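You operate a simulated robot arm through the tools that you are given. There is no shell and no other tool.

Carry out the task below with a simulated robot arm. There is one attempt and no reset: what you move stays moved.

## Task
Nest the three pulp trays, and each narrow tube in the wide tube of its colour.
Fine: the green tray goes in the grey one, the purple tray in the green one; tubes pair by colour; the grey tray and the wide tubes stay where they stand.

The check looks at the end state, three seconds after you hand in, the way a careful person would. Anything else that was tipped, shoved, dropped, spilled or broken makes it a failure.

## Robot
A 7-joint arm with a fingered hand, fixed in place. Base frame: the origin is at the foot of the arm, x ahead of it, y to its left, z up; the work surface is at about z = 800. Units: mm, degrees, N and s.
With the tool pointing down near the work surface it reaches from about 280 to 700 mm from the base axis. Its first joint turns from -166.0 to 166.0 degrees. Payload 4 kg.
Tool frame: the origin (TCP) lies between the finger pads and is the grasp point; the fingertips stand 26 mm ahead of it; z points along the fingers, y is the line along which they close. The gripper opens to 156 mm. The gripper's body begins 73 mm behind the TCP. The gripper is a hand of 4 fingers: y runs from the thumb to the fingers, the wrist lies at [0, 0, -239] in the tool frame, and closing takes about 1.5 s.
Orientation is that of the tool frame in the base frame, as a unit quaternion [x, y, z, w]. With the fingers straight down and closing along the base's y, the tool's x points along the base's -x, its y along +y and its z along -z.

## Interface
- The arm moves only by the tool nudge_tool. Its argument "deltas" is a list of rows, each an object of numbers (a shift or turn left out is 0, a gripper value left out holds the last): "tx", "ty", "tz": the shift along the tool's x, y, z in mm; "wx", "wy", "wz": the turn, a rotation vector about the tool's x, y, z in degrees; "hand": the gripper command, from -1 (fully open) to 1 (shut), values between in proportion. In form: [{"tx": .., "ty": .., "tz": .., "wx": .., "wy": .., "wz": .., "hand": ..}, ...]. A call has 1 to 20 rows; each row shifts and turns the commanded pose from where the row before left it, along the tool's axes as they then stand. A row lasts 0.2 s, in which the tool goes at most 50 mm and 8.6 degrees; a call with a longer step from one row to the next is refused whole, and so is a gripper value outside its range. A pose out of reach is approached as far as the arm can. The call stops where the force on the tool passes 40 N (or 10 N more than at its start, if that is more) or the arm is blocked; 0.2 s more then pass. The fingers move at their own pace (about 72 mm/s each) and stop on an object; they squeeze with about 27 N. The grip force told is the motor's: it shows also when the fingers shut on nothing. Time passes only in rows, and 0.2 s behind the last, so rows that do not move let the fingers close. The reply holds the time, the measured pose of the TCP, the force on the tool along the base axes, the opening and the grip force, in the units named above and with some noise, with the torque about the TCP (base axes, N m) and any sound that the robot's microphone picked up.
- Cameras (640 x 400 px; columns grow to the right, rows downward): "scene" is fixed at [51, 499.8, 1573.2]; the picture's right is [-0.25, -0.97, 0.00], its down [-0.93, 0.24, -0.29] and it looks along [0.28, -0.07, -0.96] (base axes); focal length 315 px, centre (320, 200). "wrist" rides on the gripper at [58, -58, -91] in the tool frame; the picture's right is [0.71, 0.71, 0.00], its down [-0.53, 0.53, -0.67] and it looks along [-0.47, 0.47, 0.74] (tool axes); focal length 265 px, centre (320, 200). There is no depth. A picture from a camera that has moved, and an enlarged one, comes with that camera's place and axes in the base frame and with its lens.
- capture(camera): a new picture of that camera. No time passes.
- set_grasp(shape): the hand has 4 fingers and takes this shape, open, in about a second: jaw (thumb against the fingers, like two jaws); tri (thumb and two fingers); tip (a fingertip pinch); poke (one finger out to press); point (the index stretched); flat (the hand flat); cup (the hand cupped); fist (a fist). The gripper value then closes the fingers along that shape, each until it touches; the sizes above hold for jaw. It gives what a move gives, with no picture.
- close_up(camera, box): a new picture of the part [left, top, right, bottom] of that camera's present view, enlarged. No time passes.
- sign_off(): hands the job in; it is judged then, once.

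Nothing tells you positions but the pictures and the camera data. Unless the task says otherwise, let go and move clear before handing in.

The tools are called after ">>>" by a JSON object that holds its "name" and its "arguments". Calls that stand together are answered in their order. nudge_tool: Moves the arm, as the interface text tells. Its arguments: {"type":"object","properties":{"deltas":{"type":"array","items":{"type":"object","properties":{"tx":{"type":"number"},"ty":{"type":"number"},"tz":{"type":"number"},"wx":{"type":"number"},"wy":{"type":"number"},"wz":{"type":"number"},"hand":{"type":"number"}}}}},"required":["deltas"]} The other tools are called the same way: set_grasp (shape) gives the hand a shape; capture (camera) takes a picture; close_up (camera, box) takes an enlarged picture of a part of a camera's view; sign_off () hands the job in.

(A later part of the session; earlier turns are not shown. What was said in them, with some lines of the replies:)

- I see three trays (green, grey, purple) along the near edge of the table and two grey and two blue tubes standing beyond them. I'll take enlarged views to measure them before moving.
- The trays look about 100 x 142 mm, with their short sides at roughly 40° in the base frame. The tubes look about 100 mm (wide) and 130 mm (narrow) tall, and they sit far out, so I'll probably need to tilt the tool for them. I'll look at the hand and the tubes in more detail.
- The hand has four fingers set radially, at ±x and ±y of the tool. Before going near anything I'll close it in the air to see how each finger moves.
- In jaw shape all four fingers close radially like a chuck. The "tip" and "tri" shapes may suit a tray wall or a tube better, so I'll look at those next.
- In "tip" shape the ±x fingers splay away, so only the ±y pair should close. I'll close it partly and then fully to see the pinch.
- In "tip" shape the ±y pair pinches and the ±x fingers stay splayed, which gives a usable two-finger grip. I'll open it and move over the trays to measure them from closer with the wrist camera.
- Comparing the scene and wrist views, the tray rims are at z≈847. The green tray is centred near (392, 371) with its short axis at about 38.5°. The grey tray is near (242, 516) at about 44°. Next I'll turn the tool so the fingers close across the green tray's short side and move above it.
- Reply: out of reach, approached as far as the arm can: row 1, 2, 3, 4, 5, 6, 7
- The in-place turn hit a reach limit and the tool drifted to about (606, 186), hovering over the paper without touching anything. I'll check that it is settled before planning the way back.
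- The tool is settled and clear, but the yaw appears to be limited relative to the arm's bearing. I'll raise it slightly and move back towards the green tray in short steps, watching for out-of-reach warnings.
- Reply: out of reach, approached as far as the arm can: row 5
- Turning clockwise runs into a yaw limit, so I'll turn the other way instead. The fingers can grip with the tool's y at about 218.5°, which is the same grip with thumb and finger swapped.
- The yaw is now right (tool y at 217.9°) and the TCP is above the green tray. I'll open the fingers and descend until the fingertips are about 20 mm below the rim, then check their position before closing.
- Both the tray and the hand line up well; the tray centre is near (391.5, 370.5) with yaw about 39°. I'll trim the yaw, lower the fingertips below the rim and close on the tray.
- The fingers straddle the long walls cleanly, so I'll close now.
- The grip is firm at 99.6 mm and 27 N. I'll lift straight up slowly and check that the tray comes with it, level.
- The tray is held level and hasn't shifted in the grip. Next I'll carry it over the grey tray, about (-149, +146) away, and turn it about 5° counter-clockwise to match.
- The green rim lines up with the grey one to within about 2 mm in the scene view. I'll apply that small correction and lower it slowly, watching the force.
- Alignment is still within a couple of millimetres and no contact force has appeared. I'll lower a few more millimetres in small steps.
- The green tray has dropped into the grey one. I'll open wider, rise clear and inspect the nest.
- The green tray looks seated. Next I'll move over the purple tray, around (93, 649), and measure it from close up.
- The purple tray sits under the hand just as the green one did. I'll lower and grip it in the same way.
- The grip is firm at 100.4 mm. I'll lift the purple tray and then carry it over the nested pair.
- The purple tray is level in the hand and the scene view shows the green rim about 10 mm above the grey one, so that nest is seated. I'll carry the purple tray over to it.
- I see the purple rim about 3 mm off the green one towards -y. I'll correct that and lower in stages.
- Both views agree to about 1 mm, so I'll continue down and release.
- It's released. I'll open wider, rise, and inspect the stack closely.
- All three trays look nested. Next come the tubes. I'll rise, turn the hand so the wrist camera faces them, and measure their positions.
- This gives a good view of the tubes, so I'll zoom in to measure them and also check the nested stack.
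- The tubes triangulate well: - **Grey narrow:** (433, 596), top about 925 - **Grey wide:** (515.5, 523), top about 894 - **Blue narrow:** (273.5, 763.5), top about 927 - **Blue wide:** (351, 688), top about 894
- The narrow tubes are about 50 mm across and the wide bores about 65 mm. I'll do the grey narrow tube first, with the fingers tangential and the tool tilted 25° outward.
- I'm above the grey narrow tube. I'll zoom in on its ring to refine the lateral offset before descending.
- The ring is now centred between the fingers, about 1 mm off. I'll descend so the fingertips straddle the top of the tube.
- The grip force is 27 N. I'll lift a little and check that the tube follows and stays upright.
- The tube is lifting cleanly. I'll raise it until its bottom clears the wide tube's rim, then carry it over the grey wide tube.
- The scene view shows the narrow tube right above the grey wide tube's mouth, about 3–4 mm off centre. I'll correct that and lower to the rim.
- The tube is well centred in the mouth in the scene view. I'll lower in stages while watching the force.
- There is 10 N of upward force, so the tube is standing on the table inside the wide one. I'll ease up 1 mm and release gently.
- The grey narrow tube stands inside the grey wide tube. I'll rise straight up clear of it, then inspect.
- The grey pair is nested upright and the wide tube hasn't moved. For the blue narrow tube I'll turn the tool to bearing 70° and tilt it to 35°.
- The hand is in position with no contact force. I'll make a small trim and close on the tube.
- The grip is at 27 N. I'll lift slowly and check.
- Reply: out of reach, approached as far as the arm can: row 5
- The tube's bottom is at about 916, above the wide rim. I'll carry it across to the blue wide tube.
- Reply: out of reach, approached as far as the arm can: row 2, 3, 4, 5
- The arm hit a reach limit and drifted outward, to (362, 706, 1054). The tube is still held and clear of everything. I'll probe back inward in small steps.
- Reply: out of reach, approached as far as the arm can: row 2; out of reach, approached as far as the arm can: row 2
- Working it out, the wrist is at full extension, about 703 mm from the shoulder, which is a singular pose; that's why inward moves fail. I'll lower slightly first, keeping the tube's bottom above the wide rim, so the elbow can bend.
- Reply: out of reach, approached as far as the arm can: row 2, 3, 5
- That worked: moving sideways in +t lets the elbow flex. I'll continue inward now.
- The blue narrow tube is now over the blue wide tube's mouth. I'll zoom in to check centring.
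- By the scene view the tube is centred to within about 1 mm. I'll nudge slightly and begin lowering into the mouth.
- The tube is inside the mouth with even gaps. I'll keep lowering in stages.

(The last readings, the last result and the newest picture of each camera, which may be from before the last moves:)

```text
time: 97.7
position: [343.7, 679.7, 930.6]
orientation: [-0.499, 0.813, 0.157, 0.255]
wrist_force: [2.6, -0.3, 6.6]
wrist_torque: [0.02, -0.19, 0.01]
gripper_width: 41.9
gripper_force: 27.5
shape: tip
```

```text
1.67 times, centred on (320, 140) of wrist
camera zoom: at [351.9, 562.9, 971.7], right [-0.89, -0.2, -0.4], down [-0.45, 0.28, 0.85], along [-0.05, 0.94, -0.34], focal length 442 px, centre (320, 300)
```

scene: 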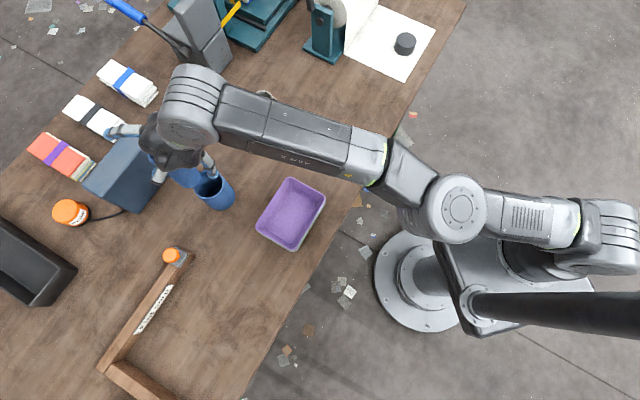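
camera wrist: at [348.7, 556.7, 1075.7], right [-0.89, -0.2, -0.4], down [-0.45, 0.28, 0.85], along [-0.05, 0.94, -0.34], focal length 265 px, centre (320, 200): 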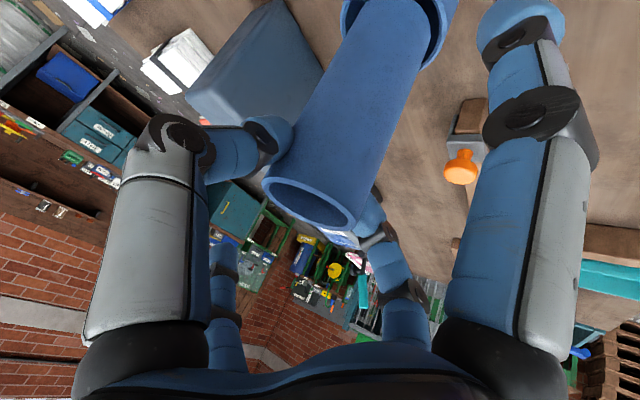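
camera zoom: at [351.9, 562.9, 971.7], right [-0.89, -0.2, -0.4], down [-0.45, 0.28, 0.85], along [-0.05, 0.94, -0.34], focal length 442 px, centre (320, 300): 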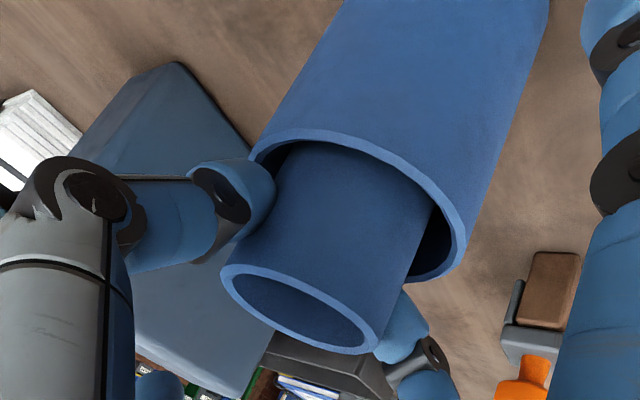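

The tube's bottom has touched down (6.6 N). I'll ease off slightly and release.

>>> {"name": "nudge_tool", "arguments": {"deltas": [{"tx": -0.4, "tz": -0.6}, {"hand": 0.4}, {"hand": 0.3}, {"hand": 0.2}, {"hand": 0.1}, {"hand": 0.05}, {}, {}]}}

>>> {"name": "capture", "arguments": {"camera": "wrist"}}

>>> {"name": "close_up", "arguments": {"camera": "scene", "box": [170, 140, 260, 230]}}

```text
time: 99.5
position: [345.8, 678.3, 929.2]
orientation: [-0.5, 0.813, 0.156, 0.254]
wrist_force: [0.1, 0.6, 0.2]
wrist_torque: [-0.01, 0.01, -0.04]
gripper_width: 73.7
gripper_force: 0.1
shape: tip
```

```text
taken
camera wrist: at [351.7, 563.0, 971.4], right [-0.89, -0.2, -0.4], down [-0.45, 0.28, 0.85], along [-0.05, 0.94, -0.34], focal length 265 px, centre (320, 200)
```

wrist: 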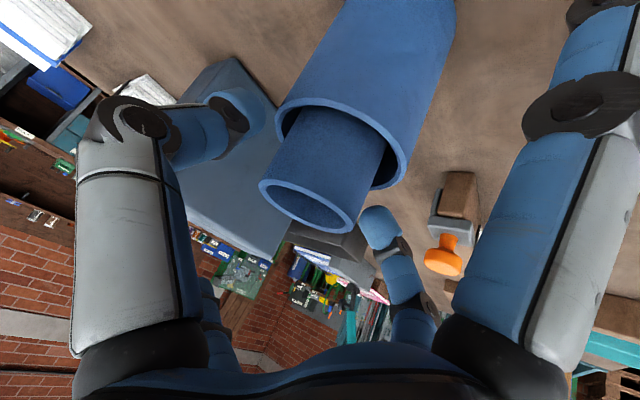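

```text
4.44 times, centred on (215, 185) of scene
camera zoom: at [51.0, 499.8, 1573.2], right [-0.25, -0.97, 0.0], down [-0.93, 0.24, -0.29], along [0.28, -0.07, -0.96], focal length 1398 px, centre (787, 267)
```

zoom: 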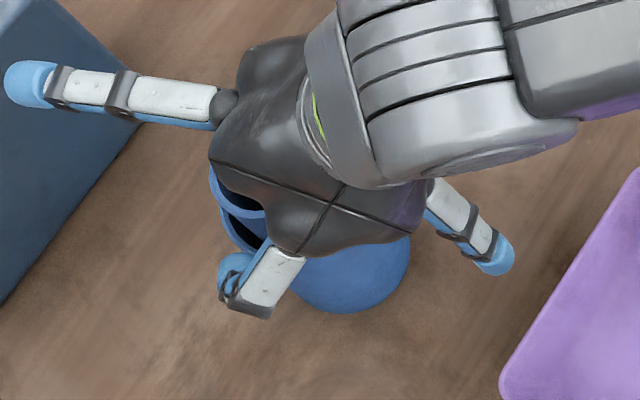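

Released cleanly. I'll rise straight up and inspect.

>>> {"name": "nudge_tool", "arguments": {"deltas": [{"tx": -4.6, "tz": -6.6}, {"tx": -9.1, "tz": -13.2}, {"tx": -11.4, "tz": -16.4}, {"tx": -11.4, "tz": -16.4}, {"tx": -11.4, "tz": -16.4}, {"tx": -8, "tz": -11.5}, {}]}}

>>> {"name": "capture", "arguments": {"camera": "wrist"}}

>>> {"name": "close_up", "arguments": {"camera": "scene", "box": [150, 130, 270, 250]}}

```text
time: 101.1
position: [343.4, 678.5, 1026.2]
orientation: [-0.499, 0.813, 0.156, 0.255]
wrist_force: [-0.3, 0.5, -0.2]
wrist_torque: [-0.02, 0.03, 0.02]
gripper_width: 73.7
gripper_force: 0.1
shape: tip
```

```text
taken
camera wrist: at [350.0, 561.8, 1068.5], right [-0.89, -0.2, -0.4], down [-0.45, 0.28, 0.85], along [-0.05, 0.94, -0.34], focal length 265 px, centre (320, 200)
```

wrist: 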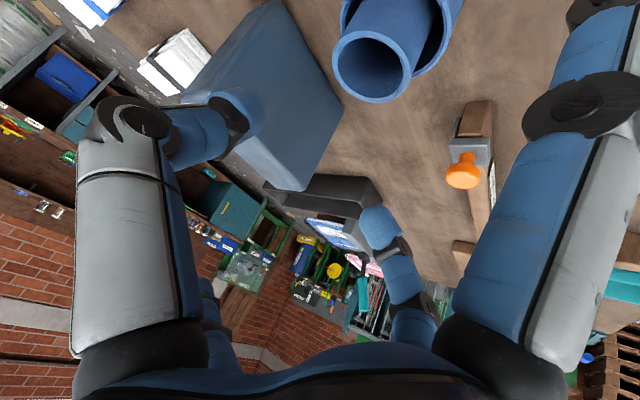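

```text
3.33 times, centred on (210, 190) of scene
camera zoom: at [51.0, 499.8, 1573.2], right [-0.25, -0.97, 0.0], down [-0.93, 0.24, -0.29], along [0.28, -0.07, -0.96], focal length 1049 px, centre (687, 233)
```

zoom: 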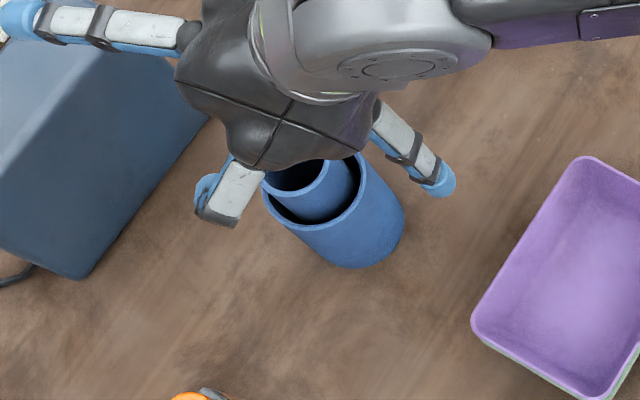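

Both tube pairs look nested. I'll retract towards the base and level the tool so the scene camera has a clear view for a final check.

>>> {"name": "nudge_tool", "arguments": {"deltas": [{"tx": 16, "tz": -16}, {"tx": 20, "tz": -16}, {"tx": 24, "tz": -17}, {"tx": 24, "tz": -17}]}}

```text
time: 102.1
position: [294.4, 581.2, 1032.9]
orientation: [-0.499, 0.813, 0.157, 0.255]
wrist_force: [1.1, 0.7, -0.4]
wrist_torque: [0.01, 0.0, 0.01]
gripper_width: 73.8
gripper_force: 0.1
shape: tip
```

>>> {"name": "nudge_tool", "arguments": {"deltas": [{"tx": 24, "tz": -17}, {"tx": 24, "tz": -17}, {"tx": 24, "tz": -17}, {"wy": 8.5}, {"wy": 8.5}, {"wy": 8.5}, {"wy": 8.5}, {}]}}

>>> {"name": "capture", "arguments": {"camera": "scene"}}

>>> {"name": "capture", "arguments": {"camera": "wrist"}}

```text
time: 103.9
position: [258.7, 504.2, 1034.6]
orientation: [-0.523, 0.852, 0.004, 0.004]
wrist_force: [-0.1, -0.4, 0.6]
wrist_torque: [-0.02, 0.0, 0.01]
gripper_width: 74.0
gripper_force: 0.1
shape: tip
```

```text
taken
```

scene: 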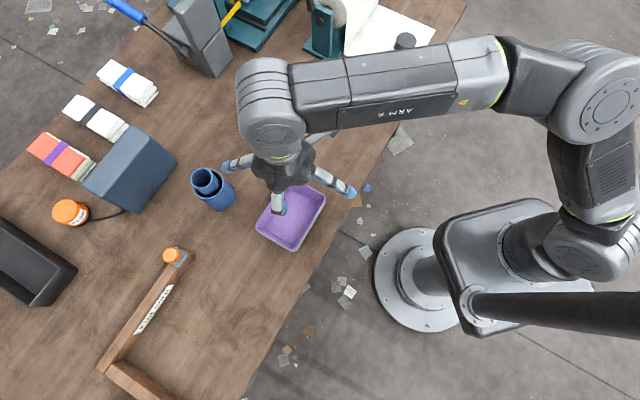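

```text
taken
camera wrist: at [282.7, 424.9, 1125.9], right [-0.95, -0.31, -0.01], down [-0.23, 0.7, 0.67], along [-0.2, 0.64, -0.74], focal length 265 px, centre (320, 200)
```

wrist: 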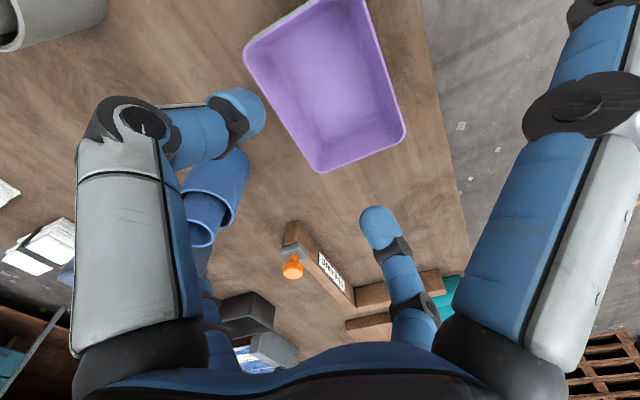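

>>> {"name": "nudge_tool", "arguments": {"deltas": [{"tx": 10, "ty": -8, "tz": -30}, {"tx": 24, "ty": -19, "tz": -26}, {"tx": 24, "ty": -19, "tz": -26}, {"tx": 24, "ty": -19, "tz": -26}, {"tx": 24, "ty": -19, "tz": -20}, {}]}}

>>> {"name": "capture", "arguments": {"camera": "scene"}}

>>> {"name": "close_up", "arguments": {"camera": "scene", "box": [180, 80, 340, 260]}}

>>> {"name": "capture", "arguments": {"camera": "wrist"}}

```text
time: 105.3
position: [286.0, 372.9, 1159.8]
orientation: [-0.524, 0.852, 0.003, 0.006]
wrist_force: [-0.3, 0.2, -0.4]
wrist_torque: [0.02, -0.02, -0.03]
gripper_width: 73.8
gripper_force: 0.0
shape: tip
```

```text
taken
```

scene: 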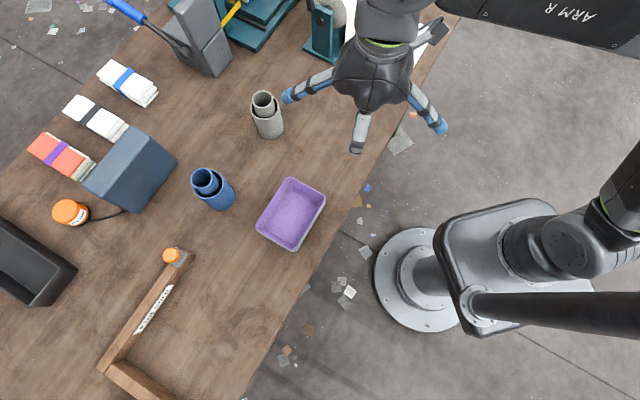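

```text
2.22 times, centred on (260, 170) of scene
camera zoom: at [51.0, 499.8, 1573.2], right [-0.25, -0.97, 0.0], down [-0.93, 0.24, -0.29], along [0.28, -0.07, -0.96], focal length 699 px, centre (453, 267)
```

zoom: 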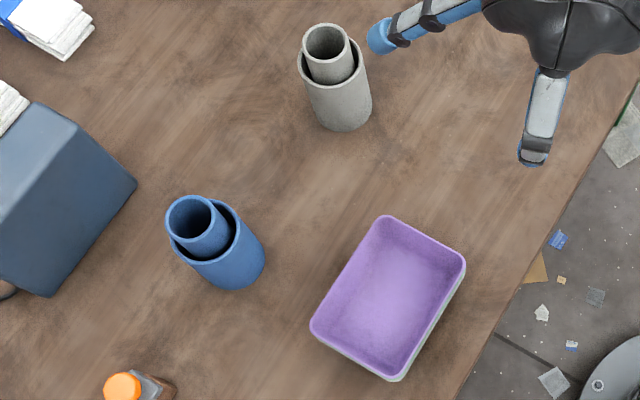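

```text
taken
camera wrist: at [311.0, 291.6, 1251.0], right [-0.95, -0.31, -0.01], down [-0.24, 0.7, 0.68], along [-0.2, 0.64, -0.74], focal length 265 px, centre (320, 200)
```

wrist: 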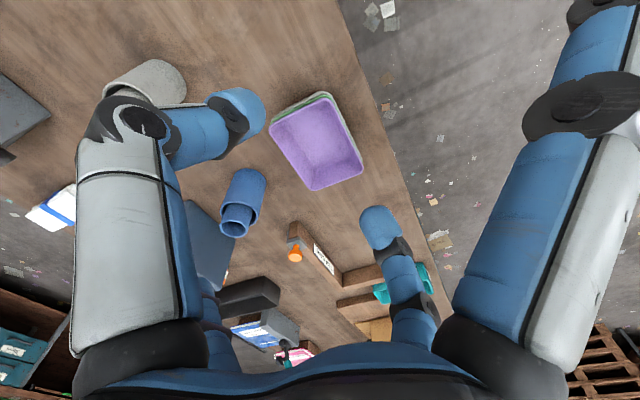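

Everything looks nested. I'll zoom in on the tray stack and each tube pair to verify before handing in.

>>> {"name": "close_up", "arguments": {"camera": "wrist", "box": [260, 80, 380, 200]}}

>>> {"name": "close_up", "arguments": {"camera": "scene", "box": [250, 170, 335, 255]}}

>>> {"name": "close_up", "arguments": {"camera": "scene", "box": [180, 160, 245, 220]}}

>>> {"name": "close_up", "arguments": {"camera": "scene", "box": [235, 80, 300, 145]}}

```text
3.33 times, centred on (320, 140) of wrist
camera zoom: at [311.0, 291.6, 1251.0], right [-0.95, -0.31, -0.01], down [-0.24, 0.7, 0.68], along [-0.2, 0.64, -0.74], focal length 885 px, centre (320, 400)
```

zoom: 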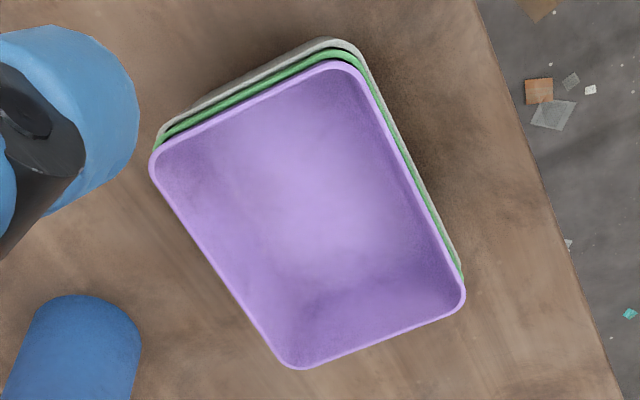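

```text
4.71 times, centred on (292, 212) of scene
camera zoom: at [51.0, 499.8, 1573.2], right [-0.25, -0.97, 0.0], down [-0.93, 0.24, -0.29], along [0.28, -0.07, -0.96], focal length 1480 px, centre (449, 141)
```

zoom: 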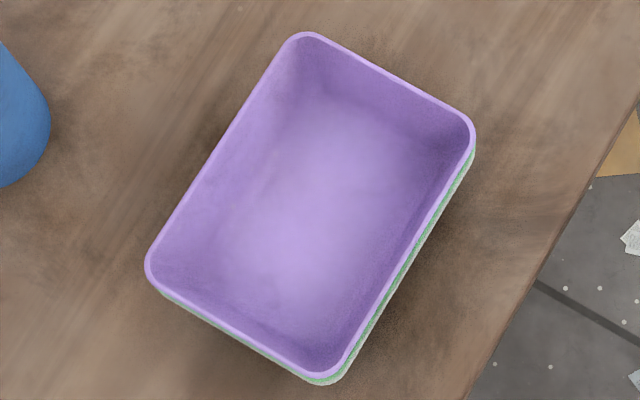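

```text
6.67 times, centred on (212, 190) of scene
camera zoom: at [51.0, 499.8, 1573.2], right [-0.25, -0.97, 0.0], down [-0.93, 0.24, -0.29], along [0.28, -0.07, -0.96], focal length 2097 px, centre (1037, 267)
```

zoom: 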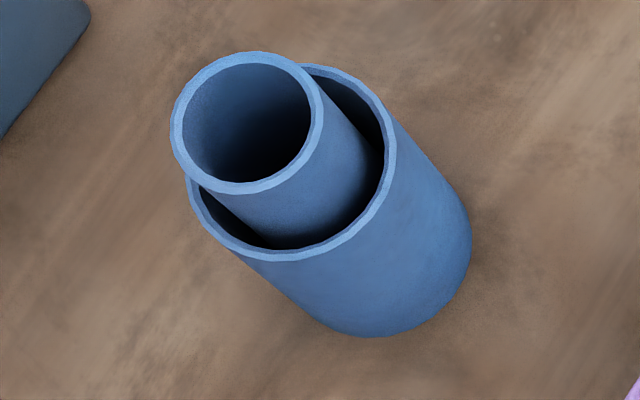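

```text
6.15 times, centred on (268, 112) of scene
camera zoom: at [51.0, 499.8, 1573.2], right [-0.25, -0.97, 0.0], down [-0.93, 0.24, -0.29], along [0.28, -0.07, -0.96], focal length 1936 px, centre (643, 738)
```

zoom: 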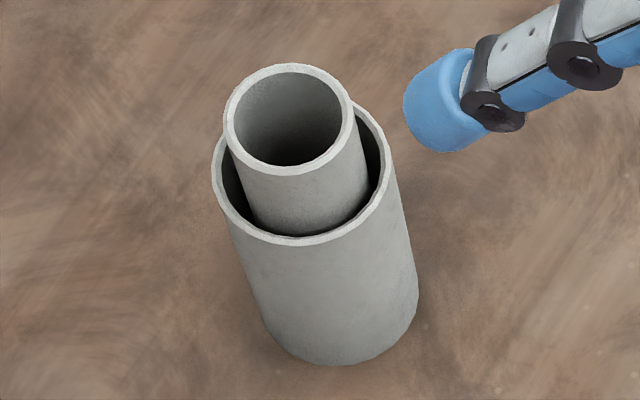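

>>> {"name": "close_up", "arguments": {"camera": "scene", "box": [200, 80, 400, 270]}}

>>> {"name": "close_up", "arguments": {"camera": "scene", "box": [290, 195, 330, 255]}}

>>> {"name": "close_up", "arguments": {"camera": "wrist", "box": [260, 80, 330, 125]}}

```text
2.11 times, centred on (300, 175) of scene
camera zoom: at [51.0, 499.8, 1573.2], right [-0.25, -0.97, 0.0], down [-0.93, 0.24, -0.29], along [0.28, -0.07, -0.96], focal length 662 px, centre (362, 253)
```

zoom: 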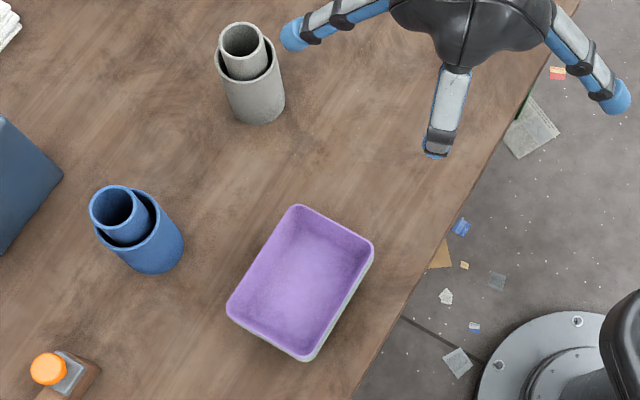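

```text
6.67 times, centred on (310, 225) of scene
camera zoom: at [51.0, 499.8, 1573.2], right [-0.25, -0.97, 0.0], down [-0.93, 0.24, -0.29], along [0.28, -0.07, -0.96], focal length 2097 px, centre (387, 33)
```

zoom: 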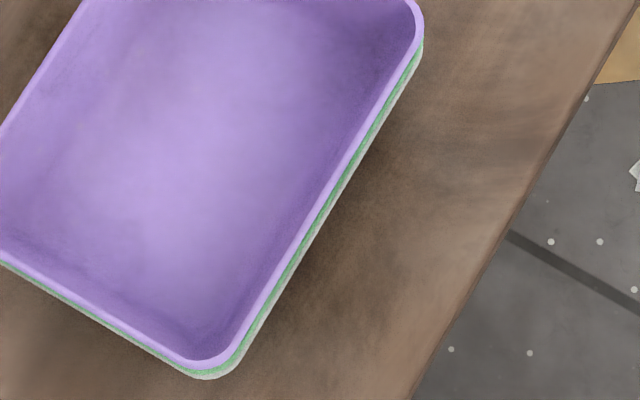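

```text
8.89 times, centred on (295, 102) of wrist
camera zoom: at [311.0, 291.6, 1251.0], right [-0.95, -0.31, -0.01], down [-0.24, 0.7, 0.68], along [-0.2, 0.64, -0.74], focal length 2359 px, centre (542, 1067)
```

zoom: 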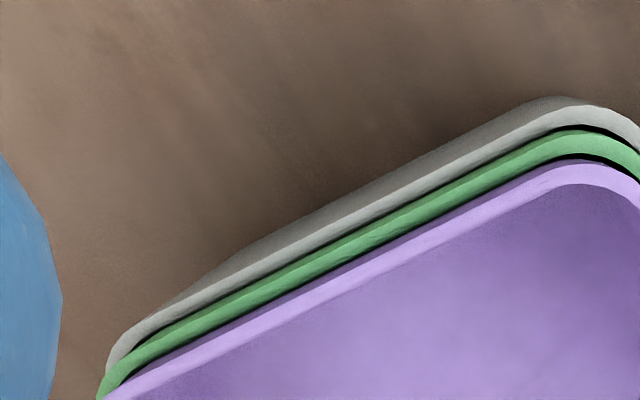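

The trays sit level, with the grey, green and purple rims evenly stepped. Both narrow tubes stand upright in the wide tube of their colour. The grey tray and the wide tubes match their original outlines to within about 2 mm, and the hand is open and clear, so I'm handing in.

>>> {"name": "sign_off", "arguments": {}}

```text
The job is handed in.
```

The job is handed in. The three trays are nested, purple in green in grey, and each narrow tube stands upright in the wide tube of its colour.

- **Trays:** in the final close-ups the three rims are parallel and evenly stepped, so I take both trays to be fully seated.
- **Tubes:** both narrow tubes were lowered until they stood on the table, then released.
- **What was to stay put:** the grey tray and both wide tubes match their original outlines to within about 2 mm.
- **Drift:** the arm hit its reach limit twice. It first drifted over the paper and black weight, and later drifted while carrying the blue tube. I felt no contact force either time, nothing was dropped, and the final pictures show nothing else disturbed.

The hand was open and clear of everything at hand-in. I have not seen the result of the check.
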